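You operate a simulated robot arm through the tools that you are given. There is no shell and no other tool. Be economical: measure what you need, move in short steps, check, and stop when the job is done.

The job below is to be done with a simulated robot arm. You get a single attempt, and the scene is never put back.

## Task
Pack the sample box from the scale in the carton and tape it shut.
Fine: both flaps down, the strip along the seam.

It is judged by the outcome, as a careful person would: the job done as asked, and still so three seconds after it is handed in. It fails if anything else is knocked over, pushed out of place, dropped, spilled or broken.

## Robot
A 7-joint arm with a two-finger gripper, on a carriage that runs on a rail from [1, 303] to [-4, -1477] (x, y) and turns from -2.531 to 3.264 rad about z. Base frame: it is fixed where the carriage stands at the start and does not move with it; the origin is on the floor, on the carriage's upright axis, x ahead of it, y to its left, z up; the surface under the hand at the start is at about z = 740. Lengths are in mm, angles in rad, forces in N, time in s.
With the tool pointing down near the work surface it reaches from about 360 to 780 mm from the robot's upright axis, wherever it stands. Its first joint turns from -2.897 to 2.897 rad. Places, roughly: carton flap with the blue stripe [400, -400, 900]; carton flap with the green stripe [600, -400, 900]; inside of the carton [500, -400, 700]; sample box [1750, 1500, 750]; strip of beige tape (15x5x5 cm) [700, -500, 800]; top of the carton [500, -400, 800]. Payload 2.45 kg.
The TCP is the grasp point, 23 mm short of the fingertips. In the tool frame z runs along the fingers and y along their closing line. The gripper opens to 72 mm. The gripper's body begins 40 mm behind the TCP.
Orientation is that of the tool frame in the base frame, as [roll, pitch, yaw] about the fixed x, y, z axes, in that order (R = Rz(yaw) Ry(pitch) Rx(roll)). With the fingers straight down and closing along the base's y, the tool's x points along the base's -x, its y along +y and its z along -z.

## Interface
- The arm moves only by the tool play_rows. Its argument "rows" is a list of rows, each an object (a shift or turn left out is 0, a gripper value left out holds the last) with "rotation": the turn, a rotation vector about the base's x, y, z in rad, a list of three; "offset": the shift along the base's x, y, z in mm, a list of three; "grip": the opening, from 0 (shut) to 1 (fully open). In form: [{"rotation": [ax, ay, az], "offset": [dx, dy, dz], "grip": grip}, ...]. A call has 1 to 20 rows; each row shifts and turns the commanded pose from where the row before left it. Each row takes 0.2 s and may step no farther than 50 mm and 0.15 rad from the row before; otherwise, or with a gripper value out of range, the whole call is refused. Where a pose cannot be reached the arm comes as near as it can. A force on the tool above 40 N (or 10 N above the force at the start of the call, whichever is more), or a blocked arm, ends the call early, and 0.2 s more pass. The fingers move at their own pace (about 72 mm/s each) and stop on an object; they squeeze with about 30 N. The grip force told is the motor's: it shows also when the fingers shut on nothing. Time passes only in rows, and 0.2 s behind the last, so rows that do not move let the fingers close. It gives the time, the measured TCP pose, the force on the tool (base axes), the opening and the grip force at its end, in the units of the frame above (readings bear some noise), with the torque about the TCP (base axes, N m) and any sound that the robot's microphone picked up, and new pictures: "pictures" is both (left out), scene, wrist or none.
- Cameras (640 x 400 px; columns grow to the right, rows downward): "scene" is now at [15.4, 159.1, 1490.7]; the picture's right is [-0.33, -0.94, 0.00], its down [-0.70, 0.25, -0.67] and it looks along [0.63, -0.22, -0.74] (base axes); focal length 295 px, centre (320, 200). "wrist" rides on the gripper at [78, 17, -66] in the tool frame; the picture's right is [-0.22, 0.98, 0.00], its down [-0.56, -0.12, -0.82] and it looks along [-0.80, -0.18, 0.57] (tool axes); focal length 234 px, centre (320, 200). There is no depth. A picture from a camera that has moved, and an enlarged one, comes with that camera's place and axes in the base frame and with its lens.
- lift_body(by): slides the trunk up (or, below 0, down) by that many mm; the arm and the scene camera ride with it, the base frame stays. It gives what a move gives, with no picture.
- base_move(legs): drives the robot by 1 to 6 legs, each [ahead, left, turn to the left] in mm, mm and rad, along the robot's own axes; the way and the turn of a leg run together, so that a leg with both is an arc; at most 1500 mm and 3.142 rad a leg. The arm and the cameras ride along, it lands a little off, and it stops where it bumps. It keeps to its track: a leg is cut to what the track allows. It gives what a move gives, and a new picture of the scene camera.
- aim_head(pan, tilt): turns the head with the scene camera to pan (to the left, within 2.705 rad either way) and tilt (down, from -0.506 to 1.204), counted from straight ahead of the robot. It gives what a move gives, and a new picture of the scene camera.
- close_up(camera, box): a new picture of the part [left, top, right, bottom] of that camera's present view, enlarged. It takes no simulated time.
- hand_in(): hands the job in; it is judged then, once.

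Work in short steps. Places have to be worked out from the pictures, the camera data and where the tool is seen: move nearer, look again, correct. Check each grasp and each placing, and mend what went wrong. You have 120 turns and 260 pictures in all, those below and enlarged ones among them. Open the gripper and draw the arm clear of the work before you hand the job in, unless the task says otherwise; then end with one line.

The tools are called after "Call:" as name(argument=value, ...) on one line, values as JSON. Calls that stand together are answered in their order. play_rows: Moves the arm, as the interface text tells. Its arguments: {"type":"object","properties":{"rows":{"type":"array","items":{"type":"object","properties":{"rotation":{"type":"array","items":{"type":"number"}},"offset":{"type":"array","items":{"type":"number"}},"grip":{"type":"number"}}}},"pictures":{"type":"string","enum":["both","scene","wrist","none"]}},"required":["rows"]} The other tools are called the same way: lift_body (by) slides the trunk up or down; base_move (legs) drives the base; aim_head (pan, tilt) turns the head that bears the scene camera; close_up (camera, box) takes an enlarged picture of a part of a camera's view; hand_in () hands the job in.

At the start:

```text
time_s: 0.0
tool_pos: [376.0, -227.6, 1115.9]
orientation: [-3.141, -0.001, 3.141]
wrist_force: [-0.2, -0.5, 0.0]
moment: [0.02, -0.03, -0.01]
finger_gap: 72.3
grasp_force: 0.1
trunk travel left (down, up): [-500.0, 90.0]
robot x, y, heading: [-2.9, -0.1, -0.002]
head pan, tilt: [-0.339, 0.834]
```

scene: 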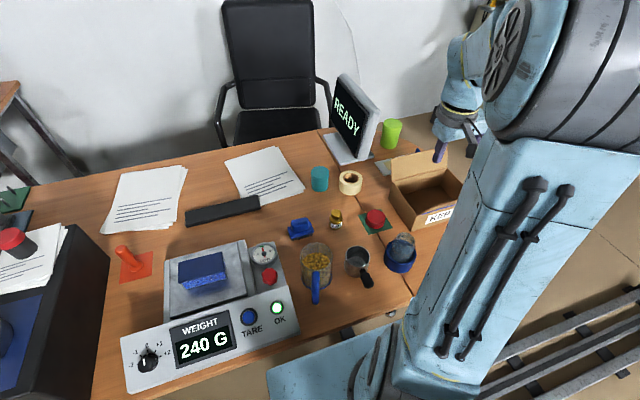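
wrist: 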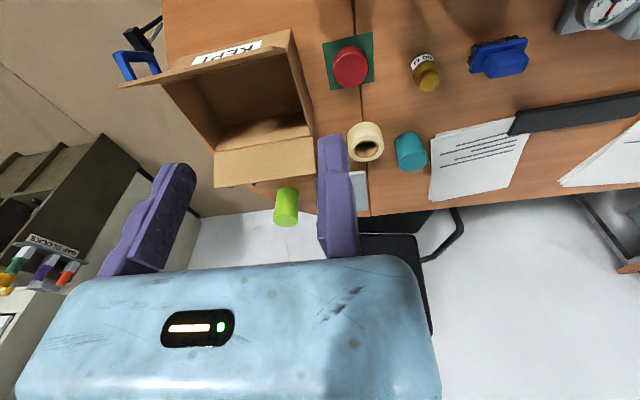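

I'll look closer at the scale, the carton and the surrounding items.

Call:
close_up(camera="scene", box=[100, 200, 420, 400])

Call:
close_up(camera="scene", box=[280, 90, 520, 240])

Call:
close_up(camera="wrist", box=[100, 0, 480, 240])

```text
2.00 times, centred on (260, 300) of scene
camera zoom: at [15.4, 159.1, 1490.7], right [-0.33, -0.94, 0.0], down [-0.7, 0.25, -0.67], along [0.63, -0.22, -0.74], focal length 590 px, centre (440, 0)
```

zoom: 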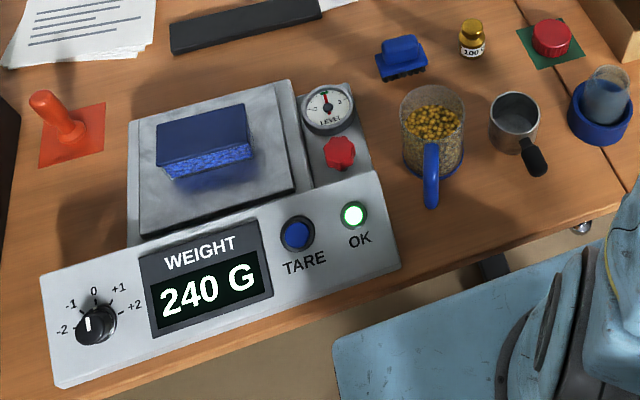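

```text
2.67 times, centred on (400, 165) of scene
camera zoom: at [15.4, 159.1, 1490.7], right [-0.33, -0.94, 0.0], down [-0.7, 0.25, -0.67], along [0.63, -0.22, -0.74], focal length 786 px, centre (107, 293)
```

zoom: 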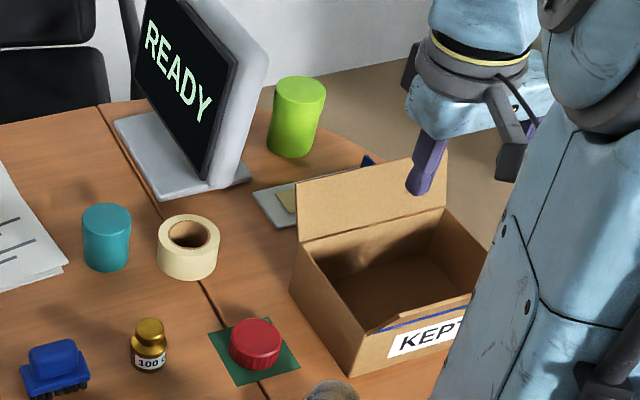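

```text
1.67 times, centred on (290, 120) of wrist
camera zoom: at [298.7, -210.9, 1181.6], right [0.22, 0.98, 0.0], down [0.56, -0.12, 0.82], along [0.8, -0.18, -0.57], focal length 390 px, centre (370, 333)
```

zoom: 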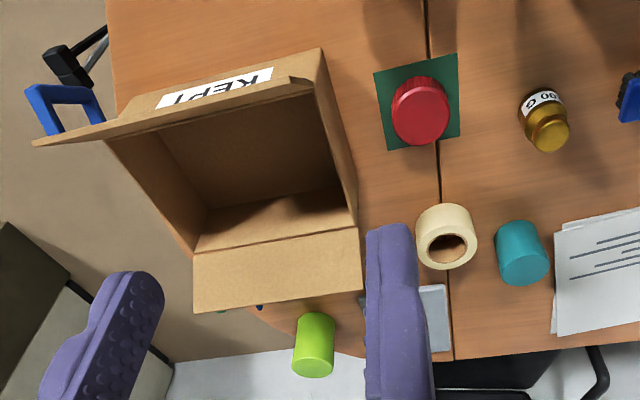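

The scale is about [450, 320] with a blue box on it, far from the listed place, so I'll look about before trusting either. The tape seems to be behind the carton's far flap.

Call:
aim_head(pan=0.8, tilt=0.4)

Call:
aim_head(pan=-0.9, tilt=0.7)

```text
time_s: 1.4
tool_pos: [376.1, -227.0, 1115.1]
orientation: [3.141, 0.0, 3.141]
wrist_force: [0.3, 0.2, -0.2]
moment: [-0.02, -0.01, -0.02]
finger_gap: 72.0
grasp_force: 0.1
trunk travel left (down, up): [-500.0, 90.0]
robot x, y, heading: [-0.3, -2.0, -0.004]
head pan, tilt: [0.799, 0.4]
camera scene: at [5.5, 251.7, 1528.5], right [0.72, -0.7, 0.0], down [-0.27, -0.28, -0.92], along [0.64, 0.66, -0.39], focal length 295 px, centre (320, 200)
```

scene: 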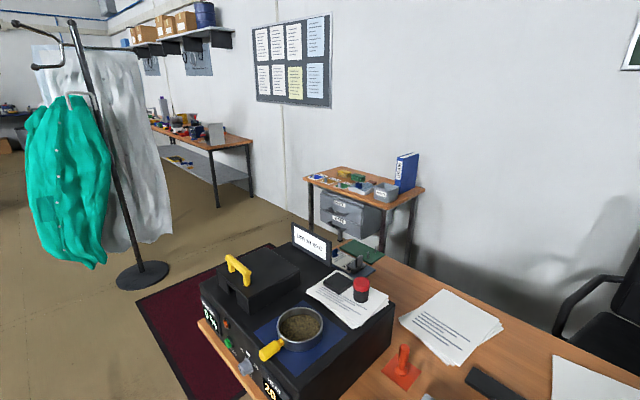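

```text
time_s: 3.1
tool_pos: [376.3, -226.8, 1115.9]
orientation: [3.142, 0.0, -3.141]
wrist_force: [0.0, 0.0, -0.1]
moment: [-0.01, -0.01, -0.02]
finger_gap: 72.2
grasp_force: 0.1
trunk travel left (down, up): [-500.0, 90.0]
robot x, y, heading: [1.7, 3.0, -0.004]
head pan, tilt: [-0.901, 0.7]
camera scene: at [-6.3, 118.8, 1501.7], right [-0.78, -0.62, 0.0], down [-0.4, 0.5, -0.77], along [0.48, -0.6, -0.64], focal length 295 px, centre (320, 200)
```

scene: 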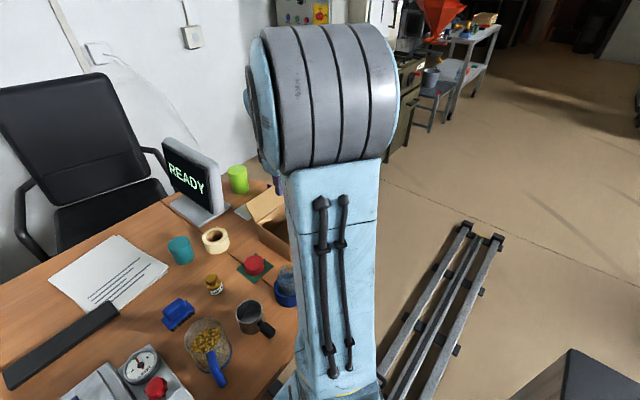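

There's a side table at the listed place, out of the rail's reach. I'll zoom on it to learn what's there.

Call:
aim_head(pan=0.75, tilt=0.5)

Call:
close_up(camera="scene", box=[260, 90, 420, 190])

```text
time_s: 4.8
tool_pos: [376.2, -228.6, 1115.8]
orientation: [3.141, -0.001, -3.142]
wrist_force: [0.6, -0.2, 0.6]
moment: [0.0, 0.0, 0.03]
finger_gap: 72.1
grasp_force: 0.1
trunk travel left (down, up): [-500.0, 90.0]
robot x, y, heading: [0.5, 0.1, 0.003]
head pan, tilt: [0.75, 0.499]
camera scene: at [7.5, 247.3, 1519.4], right [0.68, -0.73, 0.0], down [-0.35, -0.33, -0.88], along [0.64, 0.6, -0.48], focal length 295 px, centre (320, 200)
```

scene: 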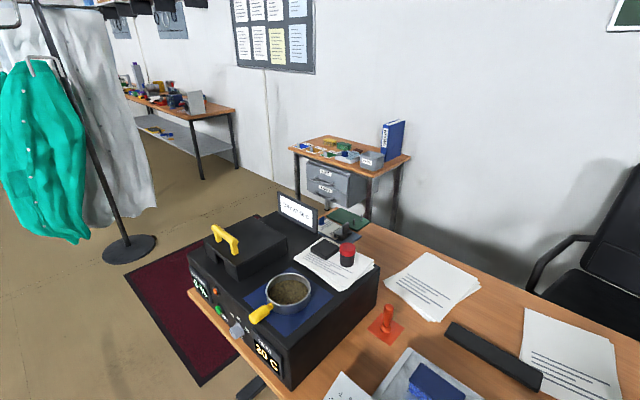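

```text
4.00 times, centred on (340, 140) of scene
camera zoom: at [7.5, 247.3, 1519.4], right [0.68, -0.73, 0.0], down [-0.35, -0.33, -0.88], along [0.64, 0.6, -0.48], focal length 1179 px, centre (240, 440)
```

zoom: 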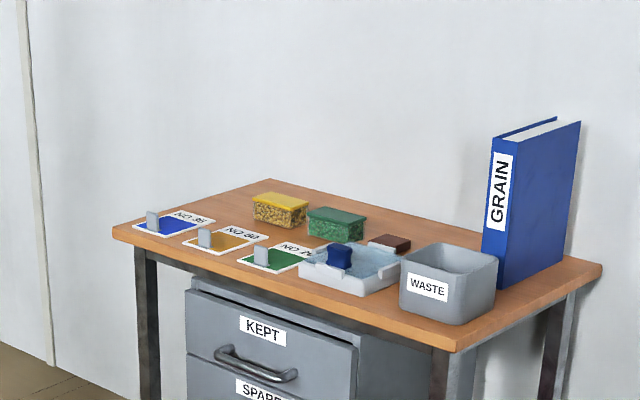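

The yellow and green samples are on the side table. The blue one on the scale is the one to pack, at about [467, 315, 830]. I'm moving above it and turning the tool so the fingers close along x.

Call:
play_rows(rows=[{"offset": [3, 27, -4], "rotation": [0, 0, -0.0785]}, {"offset": [3, 27, -4], "rotation": [0, 0, -0.0785]}, {"offset": [3, 27, -4], "rotation": [0, 0, -0.0785]}, {"offset": [3, 27, -4], "rotation": [0, 0, -0.0785]}, {"offset": [3, 27, -4], "rotation": [0, 0, -0.0785]}, {"offset": [3, 27, -4], "rotation": [0, 0, -0.0785]}, {"offset": [3, 27, -4], "rotation": [0, 0, -0.0785]}, {"offset": [3, 27, -4], "rotation": [0, 0, -0.0785]}, {"offset": [3, 27, -4], "rotation": [0, 0, -0.0785]}, {"offset": [3, 27, -4], "rotation": [0, 0, -0.0785]}, {"offset": [3, 27, -4], "rotation": [0, 0, -0.0785]}, {"offset": [3, 27, -4], "rotation": [0, 0, -0.0785]}, {"offset": [3, 27, -4], "rotation": [0, 0, -0.0785]}, {"offset": [3, 27, -4], "rotation": [0, 0, -0.0785]}, {"offset": [3, 27, -4], "rotation": [0, 0, -0.0785]}, {"offset": [6, 27, -4], "rotation": [0, 0, -0.0785]}, {"offset": [10, 27, -4], "rotation": [0, 0, -0.0785]}, {"offset": [10, 27, -4], "rotation": [0, 0, -0.0785]}, {"offset": [10, 27, -4], "rotation": [0, 0, -0.0785]}, {"offset": [10, 30, -4], "rotation": [0, 0, -0.0785], "grip": 1}])

Call:
aim_head(pan=0.3, tilt=0.9)

```text
time_s: 9.0
tool_pos: [466.7, 316.4, 1035.0]
orientation: [3.141, -0.001, 1.569]
wrist_force: [-0.3, 0.5, 1.1]
moment: [0.0, 0.01, 0.02]
finger_gap: 72.0
grasp_force: 0.0
trunk travel left (down, up): [-500.0, 90.0]
robot x, y, heading: [3.7, -0.9, -0.002]
head pan, tilt: [0.75, 0.499]
camera scene: at [7.3, 247.4, 1519.4], right [0.68, -0.73, 0.0], down [-0.35, -0.33, -0.88], along [0.64, 0.6, -0.48], focal length 295 px, centre (320, 200)
camera wrist: at [484.6, 392.9, 1101.8], right [0.98, -0.22, 0.0], down [-0.13, -0.56, 0.82], along [-0.18, -0.8, -0.57], focal length 234 px, centre (320, 200)
```

scene: 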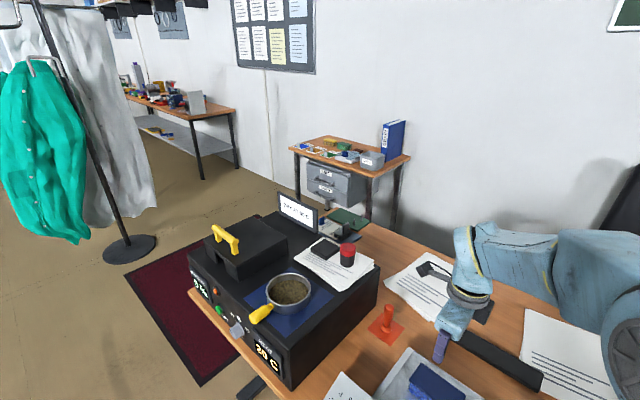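
wrist: 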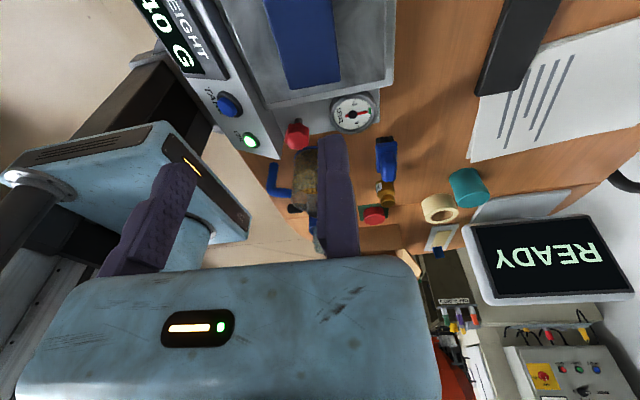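

```text
time_s: 9.9
tool_pos: [467.5, 317.1, 1036.7]
orientation: [3.14, -0.001, 1.57]
wrist_force: [0.0, 0.7, 0.0]
moment: [-0.02, 0.02, -0.01]
finger_gap: 72.2
grasp_force: 0.0
trunk travel left (down, up): [-500.0, 90.0]
robot x, y, heading: [1.6, 1.3, 0.004]
head pan, tilt: [0.3, 0.901]
camera scene: at [13.0, 207.7, 1485.6], right [0.3, -0.95, 0.0], down [-0.75, -0.23, -0.62], along [0.59, 0.18, -0.78], focal length 295 px, centre (320, 200)
```

scene: 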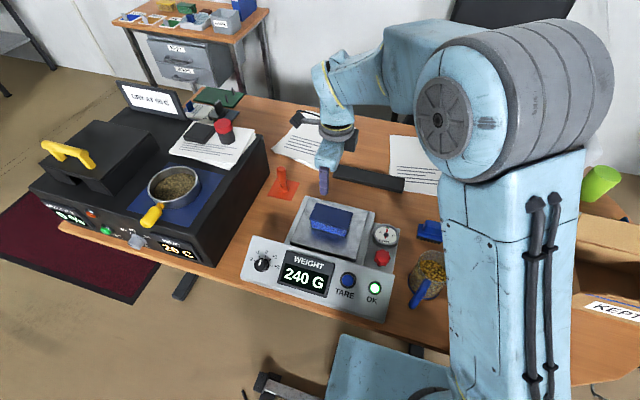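

I'll enlarge both views of the box to fix its position and height.

Call:
close_up(camera="scene", box=[230, 160, 422, 280])

Call:
close_up(camera="wrist", box=[200, 0, 440, 150])

```text
3.33 times, centred on (326, 220) of scene
camera zoom: at [13.0, 207.7, 1485.6], right [0.3, -0.95, 0.0], down [-0.75, -0.23, -0.62], along [0.59, 0.18, -0.78], focal length 983 px, centre (300, 133)
```

zoom: 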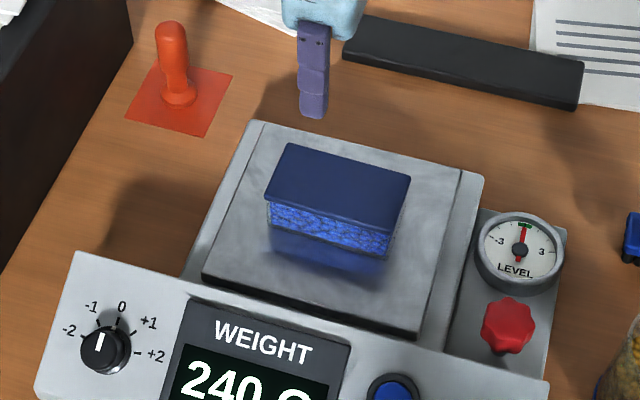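

```text
2.67 times, centred on (320, 75) of wrist
camera zoom: at [484.4, 392.4, 1102.0], right [0.98, -0.22, 0.0], down [-0.12, -0.56, 0.82], along [-0.18, -0.8, -0.57], focal length 624 px, centre (320, 533)
```

zoom: 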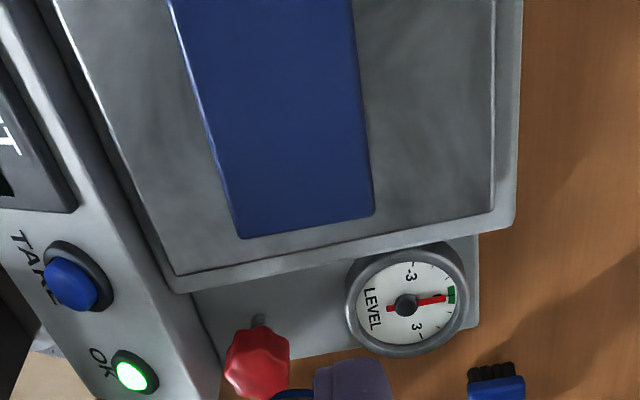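

Triangulated: the lid top is at z≈851 and spans about x 423–477, y 257–360, centre [450, 309]. I align above it and check before descending.

Call:
play_rows(rows=[{"offset": [-9, -4, -30], "rotation": [0, 0, -0.02]}, {"offset": [-9, -4, -35], "rotation": [0, 0, -0.02]}, {"offset": [0, 0, -35]}, {"offset": [0, 0, -35]}], pictures="both")

Call:
close_up(camera="scene", box=[230, 120, 422, 240])

```text
time_s: 10.9
tool_pos: [449.5, 307.0, 899.6]
orientation: [-3.141, 0.0, 1.53]
wrist_force: [0.3, 0.2, 0.3]
moment: [0.02, -0.06, 0.0]
finger_gap: 72.1
grasp_force: 0.1
trunk travel left (down, up): [-500.0, 90.0]
robot x, y, heading: [-2.1, -3.6, -0.002]
head pan, tilt: [0.3, 0.901]
camera scene: at [12.9, 207.6, 1485.6], right [0.3, -0.96, 0.0], down [-0.75, -0.23, -0.62], along [0.59, 0.18, -0.78], focal length 295 px, centre (320, 200)
camera wrist: at [469.6, 383.6, 966.3], right [0.97, -0.26, 0.0], down [-0.15, -0.55, 0.82], along [-0.21, -0.79, -0.57], focal length 234 px, centre (320, 200)
```

scene: 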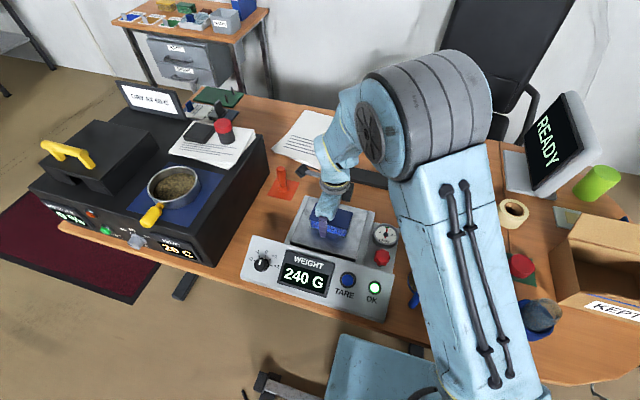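
wrist: 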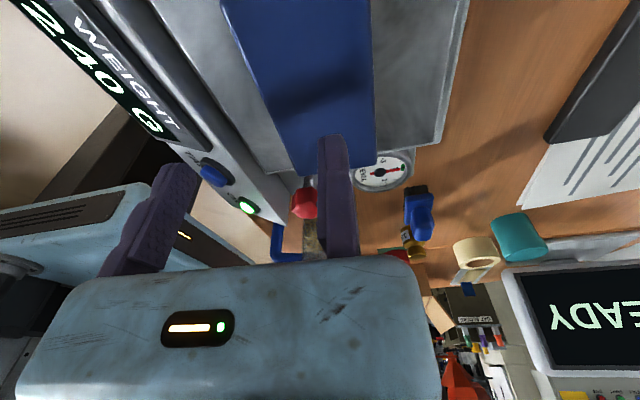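

```text
3.33 times, centred on (326, 180) of scene
camera zoom: at [12.9, 207.6, 1485.6], right [0.3, -0.96, 0.0], down [-0.75, -0.23, -0.62], along [0.59, 0.18, -0.78], focal length 983 px, centre (300, 267)
```

zoom: 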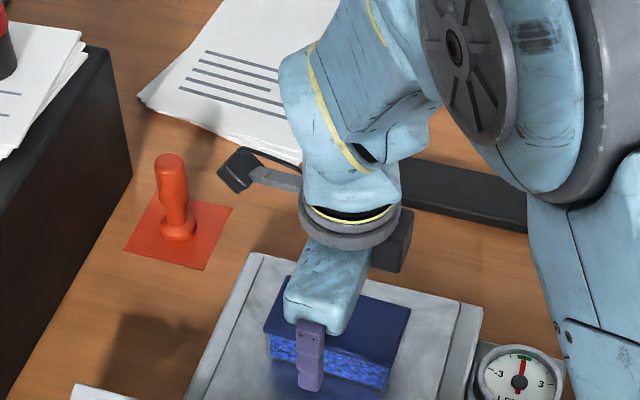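

The corners agree with the earlier fix (x 419–476 at the near end), so the fingers straddle the box. I go down to z≈834.

Call:
play_rows(rows=[{"offset": [0, 2, -22]}, {"offset": [0, 0, -22]}, {"offset": [0, 0, -12]}, {"offset": [0, 0, -9]}], pictures="wrist")

Call:
close_up(camera="scene", box=[270, 170, 382, 240])

```text
time_s: 11.4
tool_pos: [451.8, 310.9, 877.5]
orientation: [3.133, -0.007, 1.529]
wrist_force: [-0.6, 0.8, 15.2]
moment: [-0.09, -0.04, -0.16]
finger_gap: 72.0
grasp_force: 0.0
trunk travel left (down, up): [-500.0, 90.0]
robot x, y, heading: [0.2, -2.2, -0.002]
head pan, tilt: [0.3, 0.901]
stopped in row 2: the force on the tool passed its limit at 52 N (the readings are from after the stop); the commanded pose is now the measured one
camera wrist: at [471.1, 386.3, 944.1], right [0.97, -0.26, 0.01], down [-0.16, -0.56, 0.81], along [-0.21, -0.79, -0.58], focal length 234 px, centre (320, 200)
```

wrist: 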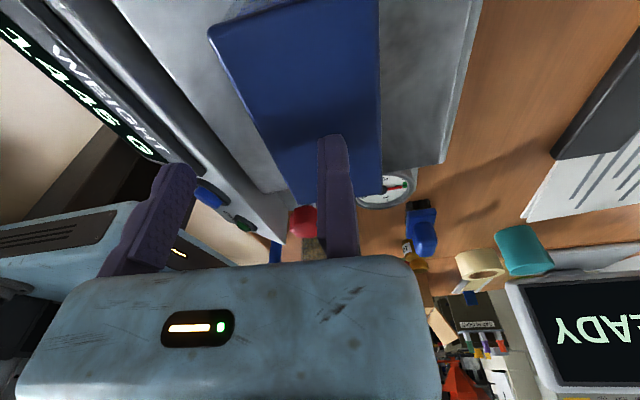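

```text
5.71 times, centred on (326, 205) of scene
camera zoom: at [12.2, 207.1, 1486.0], right [0.3, -0.96, 0.0], down [-0.75, -0.23, -0.62], along [0.59, 0.18, -0.78], focal length 1685 px, centre (286, 171)
```

zoom: 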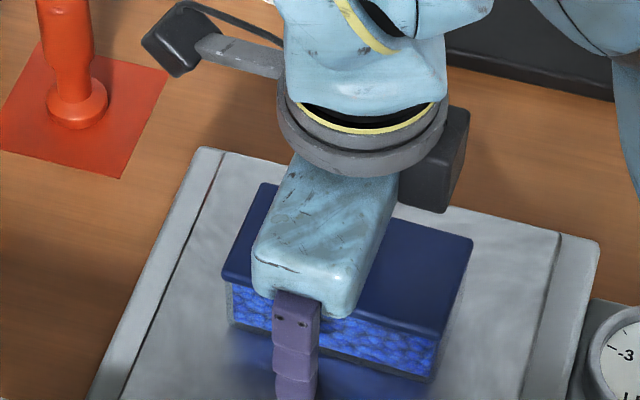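

Contact came early, with the fingertips at lid height. In both pictures the fingers sit about 33 mm to −x of the reported TCP, so the far finger came down on the lid. I'll back up and test how the fingers really close.

Call:
play_rows(rows=[{"offset": [0, 0, 30]}, {"offset": [0, 0, 40]}, {"grip": 0}, {}, {}, {}, {}], pictures="both")

Call:
close_up(camera="scene", box=[270, 160, 382, 230])

```text
time_s: 13.0
tool_pos: [450.4, 310.9, 944.3]
orientation: [3.137, -0.004, 1.528]
wrist_force: [0.2, 0.3, 0.1]
moment: [-0.02, -0.03, -0.03]
finger_gap: 0.1
grasp_force: 27.9
trunk travel left (down, up): [-500.0, 90.0]
robot x, y, heading: [1.6, 0.0, -0.003]
head pan, tilt: [0.3, 0.901]
camera scene: at [13.0, 207.7, 1485.6], right [0.3, -0.96, 0.0], down [-0.75, -0.23, -0.62], along [0.59, 0.18, -0.78], focal length 295 px, centre (320, 200)
camera wrist: at [470.8, 387.0, 1011.8], right [0.97, -0.26, 0.0], down [-0.15, -0.56, 0.82], along [-0.21, -0.79, -0.58], focal length 234 px, centre (320, 200)
```

scene: 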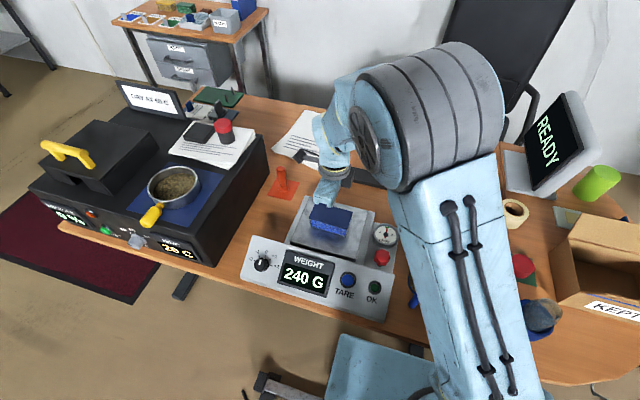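
wrist: 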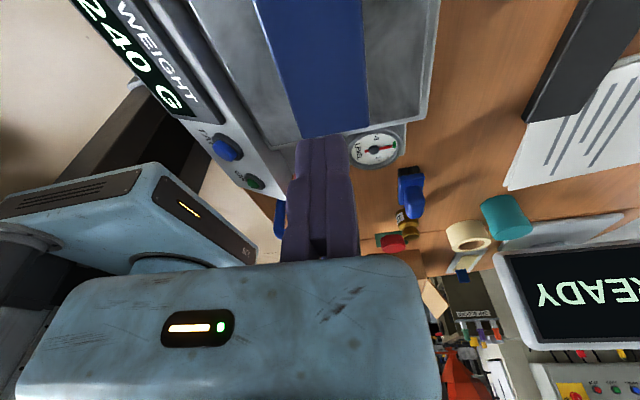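

```text
5.71 times, centred on (326, 195) of scene
camera zoom: at [13.0, 207.7, 1485.6], right [0.3, -0.96, 0.0], down [-0.75, -0.23, -0.62], along [0.59, 0.18, -0.78], focal length 1685 px, centre (286, 229)
```

zoom: 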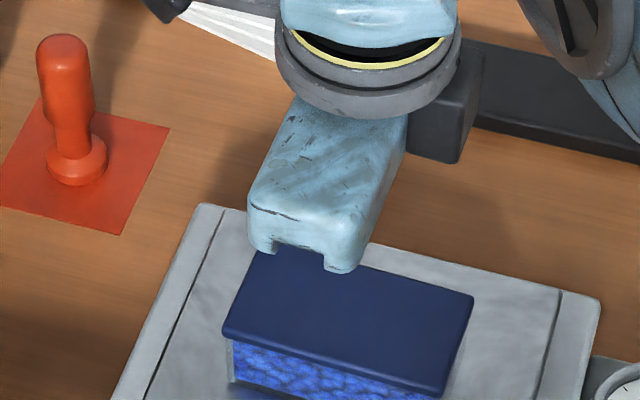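

On closing, only the −y (tool) finger moved. The other stayed at the TCP, so the opening lies wholly to one side (x_TCP−72 … x_TCP). I reopen, shift +32 in x, and check.

Call:
play_rows(rows=[{"offset": [16, 0, 0], "grip": 1}, {"offset": [16, 0, 0]}, {"offset": [0, 0, -25], "rotation": [0.004, 0, 0]}, {"offset": [0, 0, -25]}, {}], pictures="both")

Call:
close_up(camera="scene", box=[270, 160, 382, 230])

```text
time_s: 14.2
tool_pos: [482.7, 310.9, 895.9]
orientation: [3.138, -0.008, 1.529]
wrist_force: [0.0, -0.2, 0.2]
moment: [0.0, -0.03, 0.01]
finger_gap: 72.1
grasp_force: 0.1
trunk travel left (down, up): [-500.0, 90.0]
robot x, y, heading: [-1.0, 1.2, -0.004]
head pan, tilt: [0.3, 0.901]
camera scene: at [13.2, 207.8, 1485.5], right [0.3, -0.96, 0.0], down [-0.75, -0.23, -0.62], along [0.59, 0.18, -0.78], focal length 295 px, centre (320, 200)
camera wrist: at [503.6, 386.2, 962.3], right [0.97, -0.26, 0.0], down [-0.15, -0.56, 0.81], along [-0.21, -0.79, -0.58], focal length 234 px, centre (320, 200)
```

scene: 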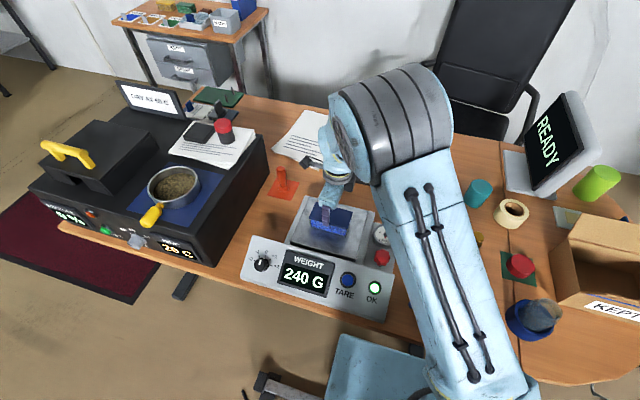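
wrist: 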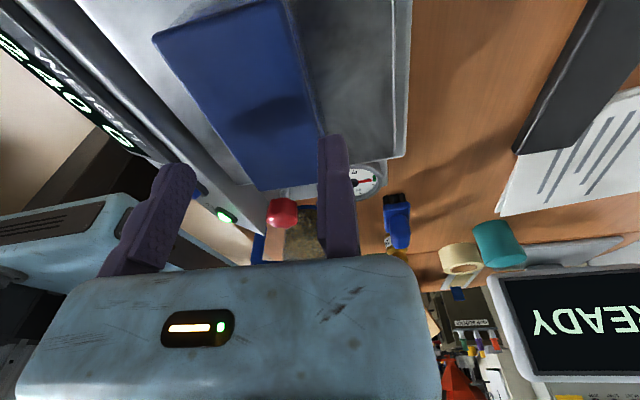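

```text
5.71 times, centred on (326, 195) of scene
camera zoom: at [13.2, 207.8, 1485.5], right [0.3, -0.96, 0.0], down [-0.75, -0.23, -0.62], along [0.59, 0.18, -0.78], focal length 1685 px, centre (286, 229)
```

zoom: 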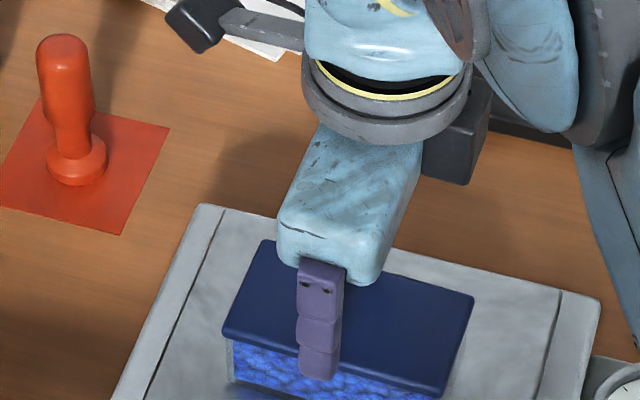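

The near finger's tip is now at x≈400 outside, which confirms the one-sided model, and the box lies between the fingers. Descending gently.

Call:
play_rows(rows=[{"offset": [0, 0, -20]}, {"offset": [0, 0, -20]}, {"offset": [0, 0, -12]}, {"offset": [0, 0, -8]}], pictures="wrist")

Call:
close_up(camera="scene", box=[270, 170, 382, 240])

```text
time_s: 15.2
tool_pos: [481.7, 309.3, 835.1]
orientation: [3.135, -0.009, 1.529]
wrist_force: [-1.1, -0.1, -0.8]
moment: [0.0, -0.01, 0.02]
finger_gap: 72.2
grasp_force: 0.0
trunk travel left (down, up): [-500.0, 90.0]
robot x, y, heading: [-0.8, -0.5, -0.002]
head pan, tilt: [0.3, 0.901]
camera wrist: at [502.7, 385.9, 901.8], right [0.97, -0.26, 0.0], down [-0.15, -0.56, 0.81], along [-0.21, -0.79, -0.58], focal length 234 px, centre (320, 200)
```

wrist: 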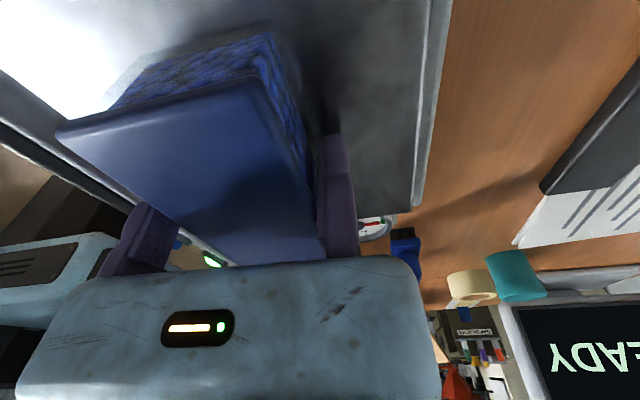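

```text
5.71 times, centred on (326, 205) of scene
camera zoom: at [13.0, 207.7, 1485.6], right [0.3, -0.96, 0.0], down [-0.75, -0.23, -0.62], along [0.59, 0.18, -0.78], focal length 1685 px, centre (286, 171)
```

zoom: 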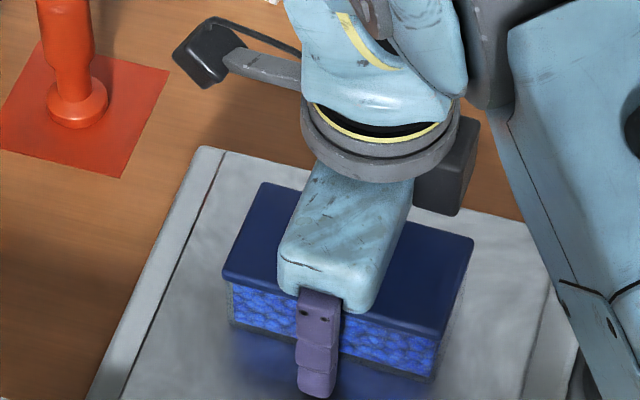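

The fingers straddle the box, so I close.

Call:
play_rows(rows=[{"offset": [0, 0, -2], "grip": 0}, {}, {}, {}, {}], pictures="none")

Call:
play_rows(rows=[{"offset": [0, 0, 15]}, {"offset": [0, 0, 25]}, {"offset": [0, 0, 30]}, {"offset": [0, 0, 40]}, {}], pictures="both")

```text
time_s: 16.4
tool_pos: [483.7, 310.2, 834.3]
orientation: [3.134, -0.012, 1.53]
wrist_force: [-1.5, -0.5, 19.5]
moment: [-0.09, 1.27, 0.0]
finger_gap: 57.7
grasp_force: 30.2
trunk travel left (down, up): [-500.0, 90.0]
robot x, y, heading: [-0.7, 0.1, -0.001]
head pan, tilt: [0.3, 0.901]
```

```text
time_s: 17.6
tool_pos: [482.5, 309.1, 943.6]
orientation: [3.134, -0.008, 1.53]
wrist_force: [-0.2, 0.0, -2.3]
moment: [0.0, -0.03, 0.01]
finger_gap: 57.5
grasp_force: 30.3
trunk travel left (down, up): [-500.0, 90.0]
robot x, y, heading: [4.2, -1.5, 0.001]
head pan, tilt: [0.3, 0.901]
camera scene: at [12.8, 207.6, 1485.6], right [0.3, -0.96, 0.0], down [-0.75, -0.23, -0.62], along [0.59, 0.18, -0.78], focal length 295 px, centre (320, 200)
camera wrist: at [502.0, 386.0, 1010.2], right [0.97, -0.26, 0.0], down [-0.15, -0.56, 0.81], along [-0.21, -0.79, -0.58], focal length 234 px, centre (320, 200)
```

scene: 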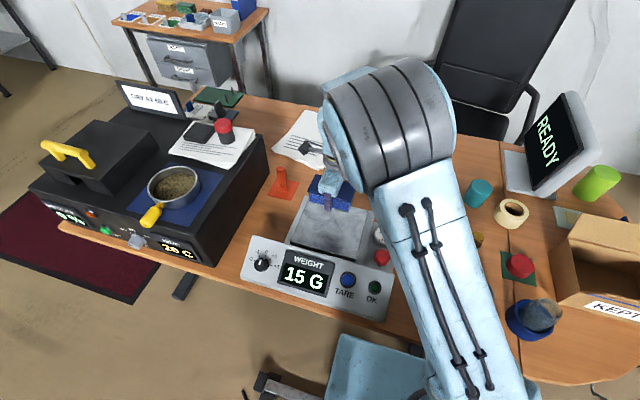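
wrist: 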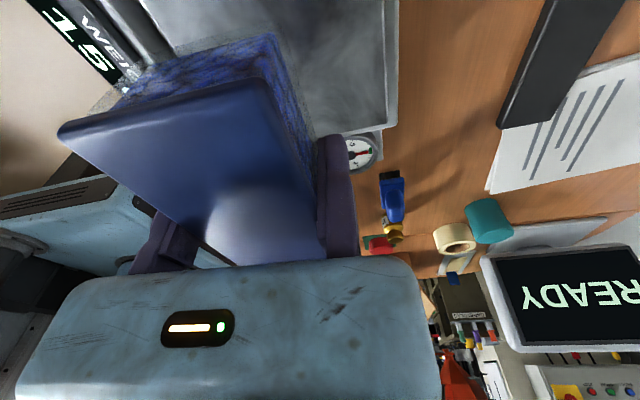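

The box is held (gap 57.5, ~240 g off the scale). While the arm is to the left, I look at the carton.

Call:
aim_head(pan=-0.6, tilt=0.75)

Call:
close_up(camera="scene", box=[220, 80, 476, 240])

```text
time_s: 18.8
tool_pos: [482.8, 309.8, 942.5]
orientation: [3.135, -0.009, 1.528]
wrist_force: [0.1, -0.3, -2.9]
moment: [0.01, -0.05, -0.02]
finger_gap: 57.2
grasp_force: 30.2
trunk travel left (down, up): [-500.0, 90.0]
robot x, y, heading: [-0.3, -3.3, -0.001]
head pan, tilt: [-0.6, 0.75]
camera scene: at [9.4, 138.7, 1497.4], right [-0.56, -0.83, 0.0], down [-0.56, 0.38, -0.73], along [0.6, -0.41, -0.68], focal length 295 px, centre (320, 200)
```

scene: 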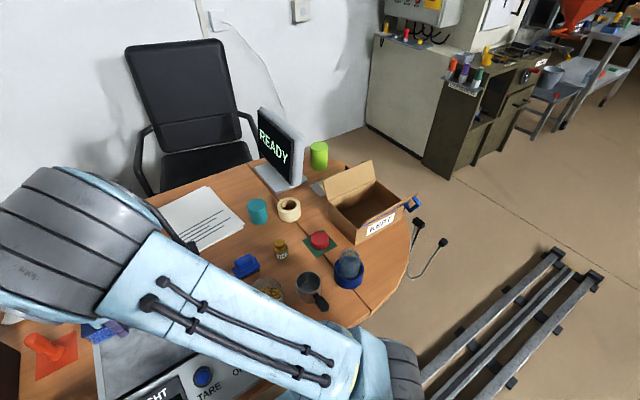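

```text
2.50 times, centred on (348, 160) of scene
camera zoom: at [9.4, 138.7, 1497.4], right [-0.56, -0.83, 0.0], down [-0.56, 0.38, -0.73], along [0.6, -0.41, -0.68], focal length 737 px, centre (250, 300)
```

zoom: 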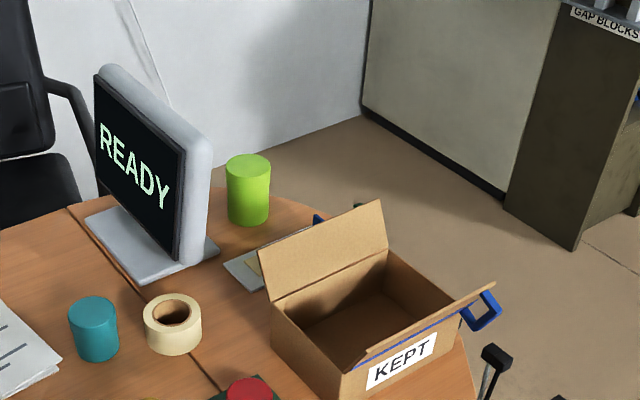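

The carton is about x 440–588, y −500 to −293, rim z≈820, floor ≈743, with both flaps leaning outward. I raise the box, drive the carriage 300 mm along the rail toward it, and look again.

Call:
play_rows(rows=[{"offset": [0, 0, 35], "rotation": [0, 0, 0.02]}, {"offset": [0, 0, 35], "rotation": [0, 0, 0.02]}], pictures="none")

Call:
base_move(legs=[[0, -300, 0]])

```text
time_s: 19.4
tool_pos: [482.2, 310.4, 1013.0]
orientation: [3.137, -0.009, 1.569]
wrist_force: [0.5, 0.0, -2.7]
moment: [-0.03, -0.08, 0.01]
finger_gap: 57.4
grasp_force: 29.5
trunk travel left (down, up): [-500.0, 90.0]
robot x, y, heading: [2.8, 0.7, 0.004]
head pan, tilt: [-0.6, 0.75]
```

```text
time_s: 21.5
tool_pos: [482.4, 9.9, 1012.6]
orientation: [3.136, -0.009, 1.569]
wrist_force: [0.3, -0.3, -2.2]
moment: [0.03, -0.05, -0.04]
finger_gap: 57.5
grasp_force: 29.8
trunk travel left (down, up): [-500.0, 90.0]
robot x, y, heading: [-4.6, -303.2, 0.002]
head pan, tilt: [-0.6, 0.75]
camera scene: at [8.5, -163.2, 1497.5], right [-0.57, -0.82, 0.0], down [-0.56, 0.39, -0.73], along [0.6, -0.41, -0.68], focal length 295 px, centre (320, 200)
```

scene: 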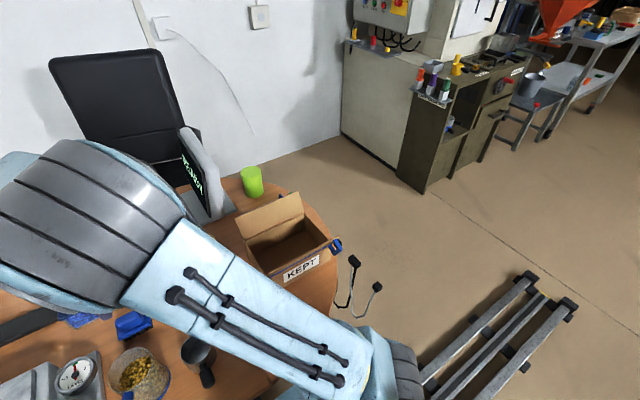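

Carton views differ by 300 mm now, so I'll enlarge for triangulation and also look for the tape.

Call:
aim_head(pan=-0.3, tilt=0.85)

Call:
close_up(camera="scene", box=[220, 80, 476, 240])

```text
time_s: 22.3
tool_pos: [482.5, 8.8, 1012.5]
orientation: [3.136, -0.01, 1.569]
wrist_force: [-0.9, -0.1, -2.3]
moment: [0.02, -0.08, -0.04]
finger_gap: 57.7
grasp_force: 29.6
trunk travel left (down, up): [-500.0, 90.0]
robot x, y, heading: [-3.4, -301.9, 0.001]
head pan, tilt: [-0.3, 0.85]
camera scene: at [14.8, -139.5, 1489.4], right [-0.3, -0.95, 0.0], down [-0.72, 0.22, -0.66], along [0.63, -0.2, -0.75], focal length 295 px, centre (320, 200)
```

scene: 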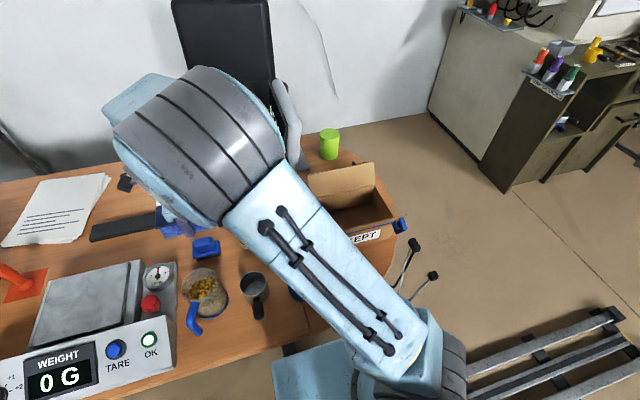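

```text
2.50 times, centred on (348, 160) of scene
camera zoom: at [14.8, -139.5, 1489.4], right [-0.3, -0.95, 0.0], down [-0.72, 0.22, -0.66], along [0.63, -0.2, -0.75], focal length 737 px, centre (250, 300)
```

zoom: 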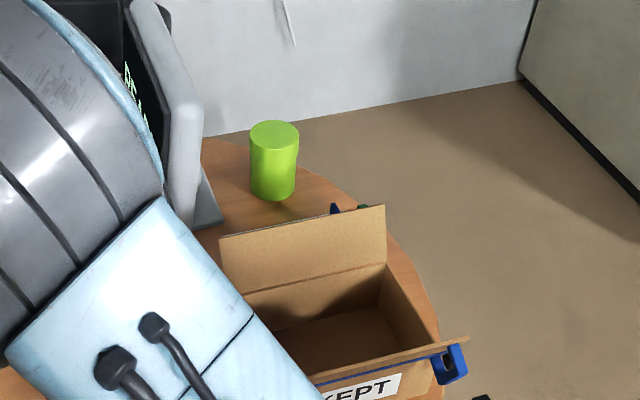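

Rim estimates agree between the two views. I move the box over the carton at height.

Call:
play_rows(rows=[{"offset": [5, -42, 0]}, {"offset": [5, -42, 0]}, {"offset": [5, -42, 0]}, {"offset": [5, -42, 0]}, {"offset": [5, -42, 0]}, {"offset": [5, -42, 0]}, {"offset": [5, -42, 0]}, {"offset": [5, -42, 0]}, {"offset": [6, -42, 0]}, {"offset": [6, -46, 0]}, {}])

Call:
aim_head(pan=-0.1, tilt=0.95)

```text
time_s: 24.7
tool_pos: [534.2, -415.2, 1012.9]
orientation: [3.136, -0.008, 1.57]
wrist_force: [0.4, -0.5, -2.6]
moment: [0.02, -0.1, 0.0]
finger_gap: 57.5
grasp_force: 29.8
trunk travel left (down, up): [-500.0, 90.0]
robot x, y, heading: [-4.9, -303.9, 0.001]
head pan, tilt: [-0.3, 0.85]
camera scene: at [15.1, -139.9, 1489.5], right [-0.3, -0.96, 0.0], down [-0.72, 0.22, -0.66], along [0.63, -0.2, -0.75], focal length 295 px, centre (320, 200)
camera wrist: at [550.8, -338.1, 1079.8], right [0.98, -0.22, 0.0], down [-0.13, -0.57, 0.81], along [-0.18, -0.79, -0.58], focal length 234 px, centre (320, 200)
```

scene: 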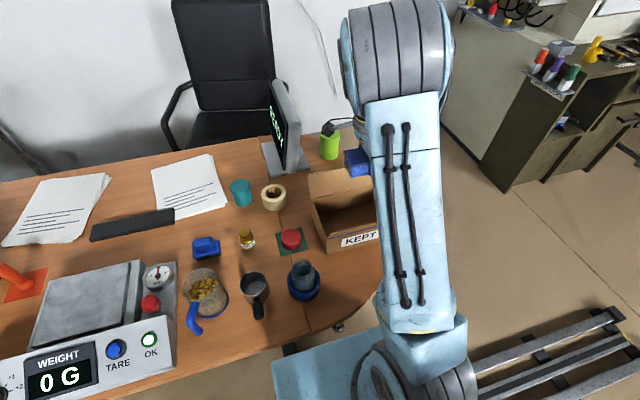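
wrist: 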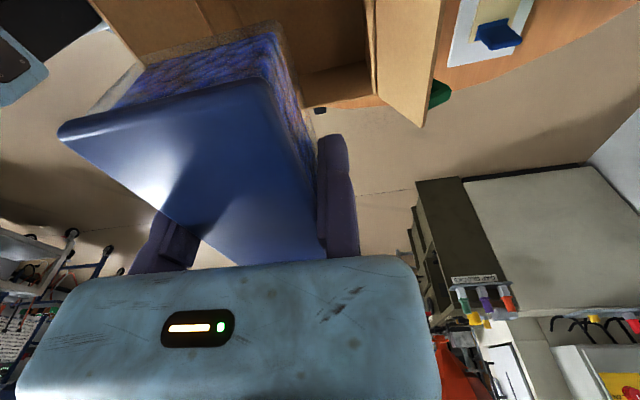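

```text
time_s: 25.4
tool_pos: [534.0, -414.6, 1013.1]
orientation: [3.136, -0.008, 1.569]
wrist_force: [-0.1, 1.2, -2.3]
moment: [0.01, -0.09, 0.0]
finger_gap: 57.4
grasp_force: 29.7
trunk travel left (down, up): [-500.0, 90.0]
robot x, y, heading: [-1.8, -304.7, 0.003]
head pan, tilt: [-0.099, 0.949]
camera scene: at [12.5, -123.7, 1482.0], right [-0.1, -0.99, 0.0], down [-0.81, 0.08, -0.58], along [0.58, -0.06, -0.81], focal length 295 px, centre (320, 200)
```

scene: 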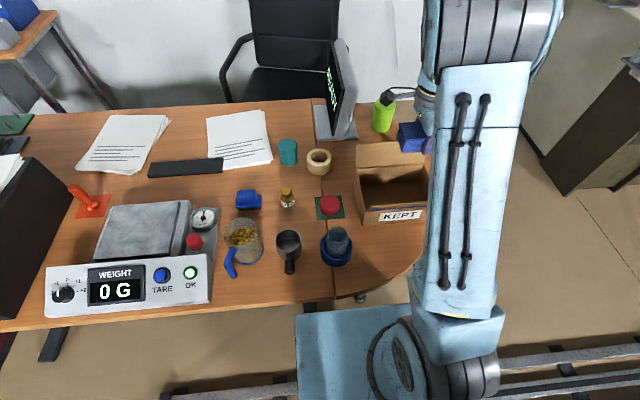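

The far −y rim corner reads [577, −498] from the wrist view, which matches. I lower the box into the carton to TCP z≈790 first.

Call:
play_rows(rows=[{"offset": [0, 0, -40]}, {"offset": [0, 0, -40]}, {"offset": [0, 0, -40]}, {"offset": [0, 0, -30]}, {"offset": [0, 0, -25]}, {"offset": [0, 0, -20]}, {"offset": [0, 0, -15]}, {"offset": [0, 0, -13]}])

```text
time_s: 27.2
tool_pos: [533.6, -414.5, 790.0]
orientation: [3.137, -0.008, 1.569]
wrist_force: [0.3, -0.1, -2.8]
moment: [0.02, -0.04, -0.03]
finger_gap: 57.4
grasp_force: 30.3
trunk travel left (down, up): [-500.0, 90.0]
robot x, y, heading: [-1.3, -300.3, -0.003]
head pan, tilt: [-0.099, 0.949]
camera scene: at [12.5, -123.7, 1482.0], right [-0.1, -0.99, 0.0], down [-0.81, 0.08, -0.58], along [0.58, -0.06, -0.81], focal length 295 px, centre (320, 200)
camera wrist: at [550.2, -338.2, 856.8], right [0.98, -0.22, 0.0], down [-0.13, -0.57, 0.81], along [-0.18, -0.79, -0.58], focal length 234 px, centre (320, 200)
```

scene: 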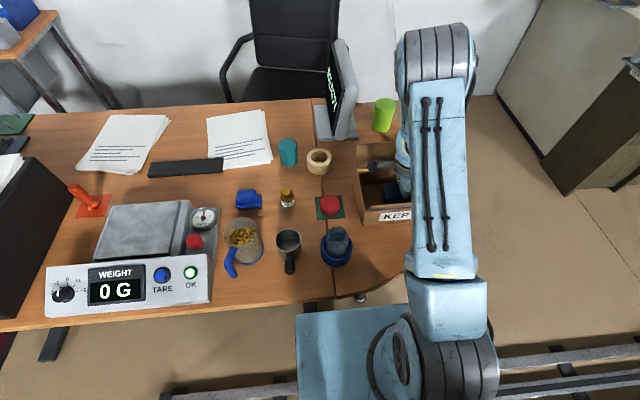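
wrist: 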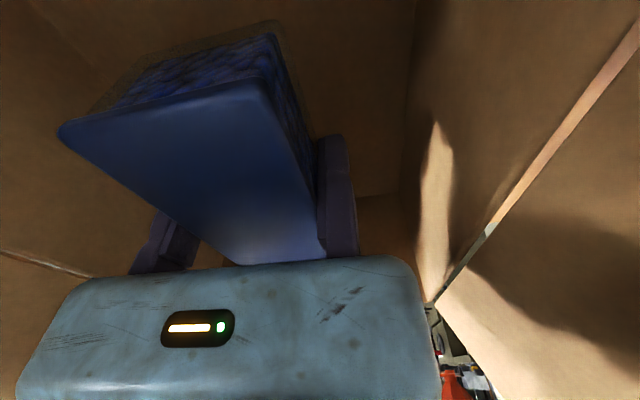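

It is inside with clearance on all sides. I lower it in small steps until it touches the floor.

Call:
play_rows(rows=[{"offset": [0, 0, -6]}, {"offset": [0, 0, -5]}, {"offset": [0, 0, -3]}, {}], pictures="none")

Call:
play_rows(rows=[{"offset": [0, 0, -3]}, {}], pictures="none")

```text
time_s: 28.2
tool_pos: [533.2, -415.0, 776.0]
orientation: [3.135, -0.008, 1.567]
wrist_force: [-0.2, -0.4, -2.3]
moment: [0.04, -0.06, -0.01]
finger_gap: 57.5
grasp_force: 29.8
trunk travel left (down, up): [-500.0, 90.0]
robot x, y, heading: [-3.3, -303.5, -0.005]
head pan, tilt: [-0.099, 0.949]
```

```text
time_s: 28.8
tool_pos: [533.7, -415.3, 773.1]
orientation: [3.136, -0.009, 1.569]
wrist_force: [0.0, 1.3, -3.3]
moment: [-0.01, -0.06, 0.0]
finger_gap: 57.6
grasp_force: 30.1
trunk travel left (down, up): [-500.0, 90.0]
robot x, y, heading: [-3.1, -301.8, -0.001]
head pan, tilt: [-0.099, 0.949]
```

Call:
play_rows(rows=[{"offset": [0, 0, -3]}, {}], pictures="none")

Call:
play_rows(rows=[{"offset": [0, 0, -2]}, {}], pictures="wrist")

```text
time_s: 29.4
tool_pos: [533.6, -415.3, 772.2]
orientation: [3.134, -0.009, 1.571]
wrist_force: [-0.6, 0.3, 22.1]
moment: [0.49, 1.33, 0.0]
finger_gap: 57.6
grasp_force: 29.8
trunk travel left (down, up): [-500.0, 90.0]
robot x, y, heading: [-1.4, -301.7, 0.001]
head pan, tilt: [-0.099, 0.949]
```

```text
time_s: 30.0
tool_pos: [533.6, -415.2, 769.0]
orientation: [3.132, -0.007, 1.569]
wrist_force: [5.0, 0.1, 27.3]
moment: [-0.11, 1.57, 0.03]
finger_gap: 57.8
grasp_force: 30.3
trunk travel left (down, up): [-500.0, 90.0]
robot x, y, heading: [-2.7, -300.6, 0.002]
head pan, tilt: [-0.099, 0.949]
camera wrist: at [550.7, -338.6, 836.3], right [0.98, -0.22, 0.01], down [-0.13, -0.57, 0.81], along [-0.17, -0.79, -0.58], focal length 234 px, centre (320, 200)
```

wrist: 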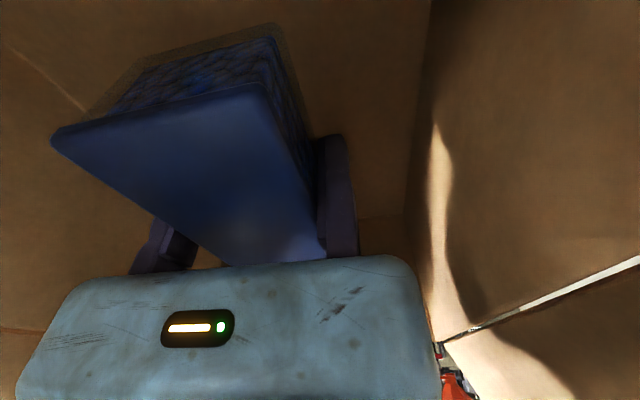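

It rests on the floor (27 N up). I open partly, shift slightly off the fixed jaw, and withdraw upward.

Call:
play_rows(rows=[{"offset": [0, 0, 2], "grip": 0.89}, {}, {}, {"offset": [3, 0, 0]}, {"offset": [0, 0, 10]}, {"offset": [0, 0, 20]}, {"offset": [0, 0, 30]}, {"offset": [0, 0, 40]}, {"offset": [0, 0, 45]}, {"offset": [0, 0, 45]}, {"offset": [0, 0, 45]}])

```text
time_s: 32.4
tool_pos: [536.5, -413.5, 1004.7]
orientation: [3.137, -0.008, 1.568]
wrist_force: [0.5, 0.3, -0.2]
moment: [-0.04, 0.04, 0.0]
finger_gap: 64.2
grasp_force: 0.1
trunk travel left (down, up): [-500.0, 90.0]
robot x, y, heading: [-2.7, -303.8, -0.005]
head pan, tilt: [-0.099, 0.949]
camera scene: at [12.5, -123.7, 1481.9], right [-0.1, -0.99, 0.0], down [-0.81, 0.08, -0.58], along [0.58, -0.06, -0.81], focal length 295 px, centre (320, 200)
camera wrist: at [554.0, -337.6, 1072.3], right [0.98, -0.22, 0.0], down [-0.13, -0.57, 0.81], along [-0.18, -0.79, -0.58], focal length 234 px, centre (320, 200)
```

scene: 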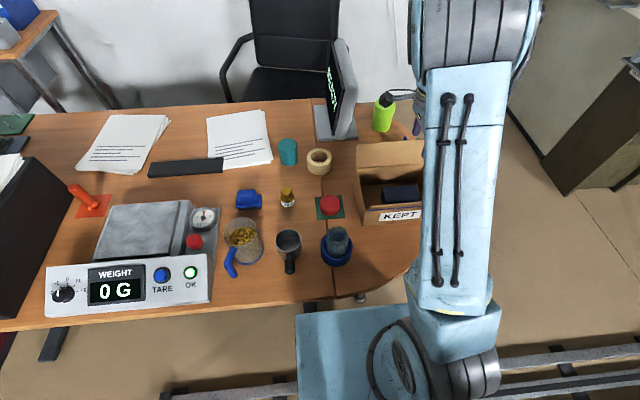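
wrist: 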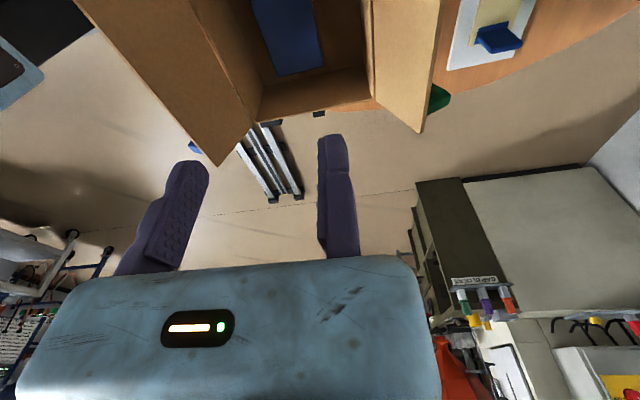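

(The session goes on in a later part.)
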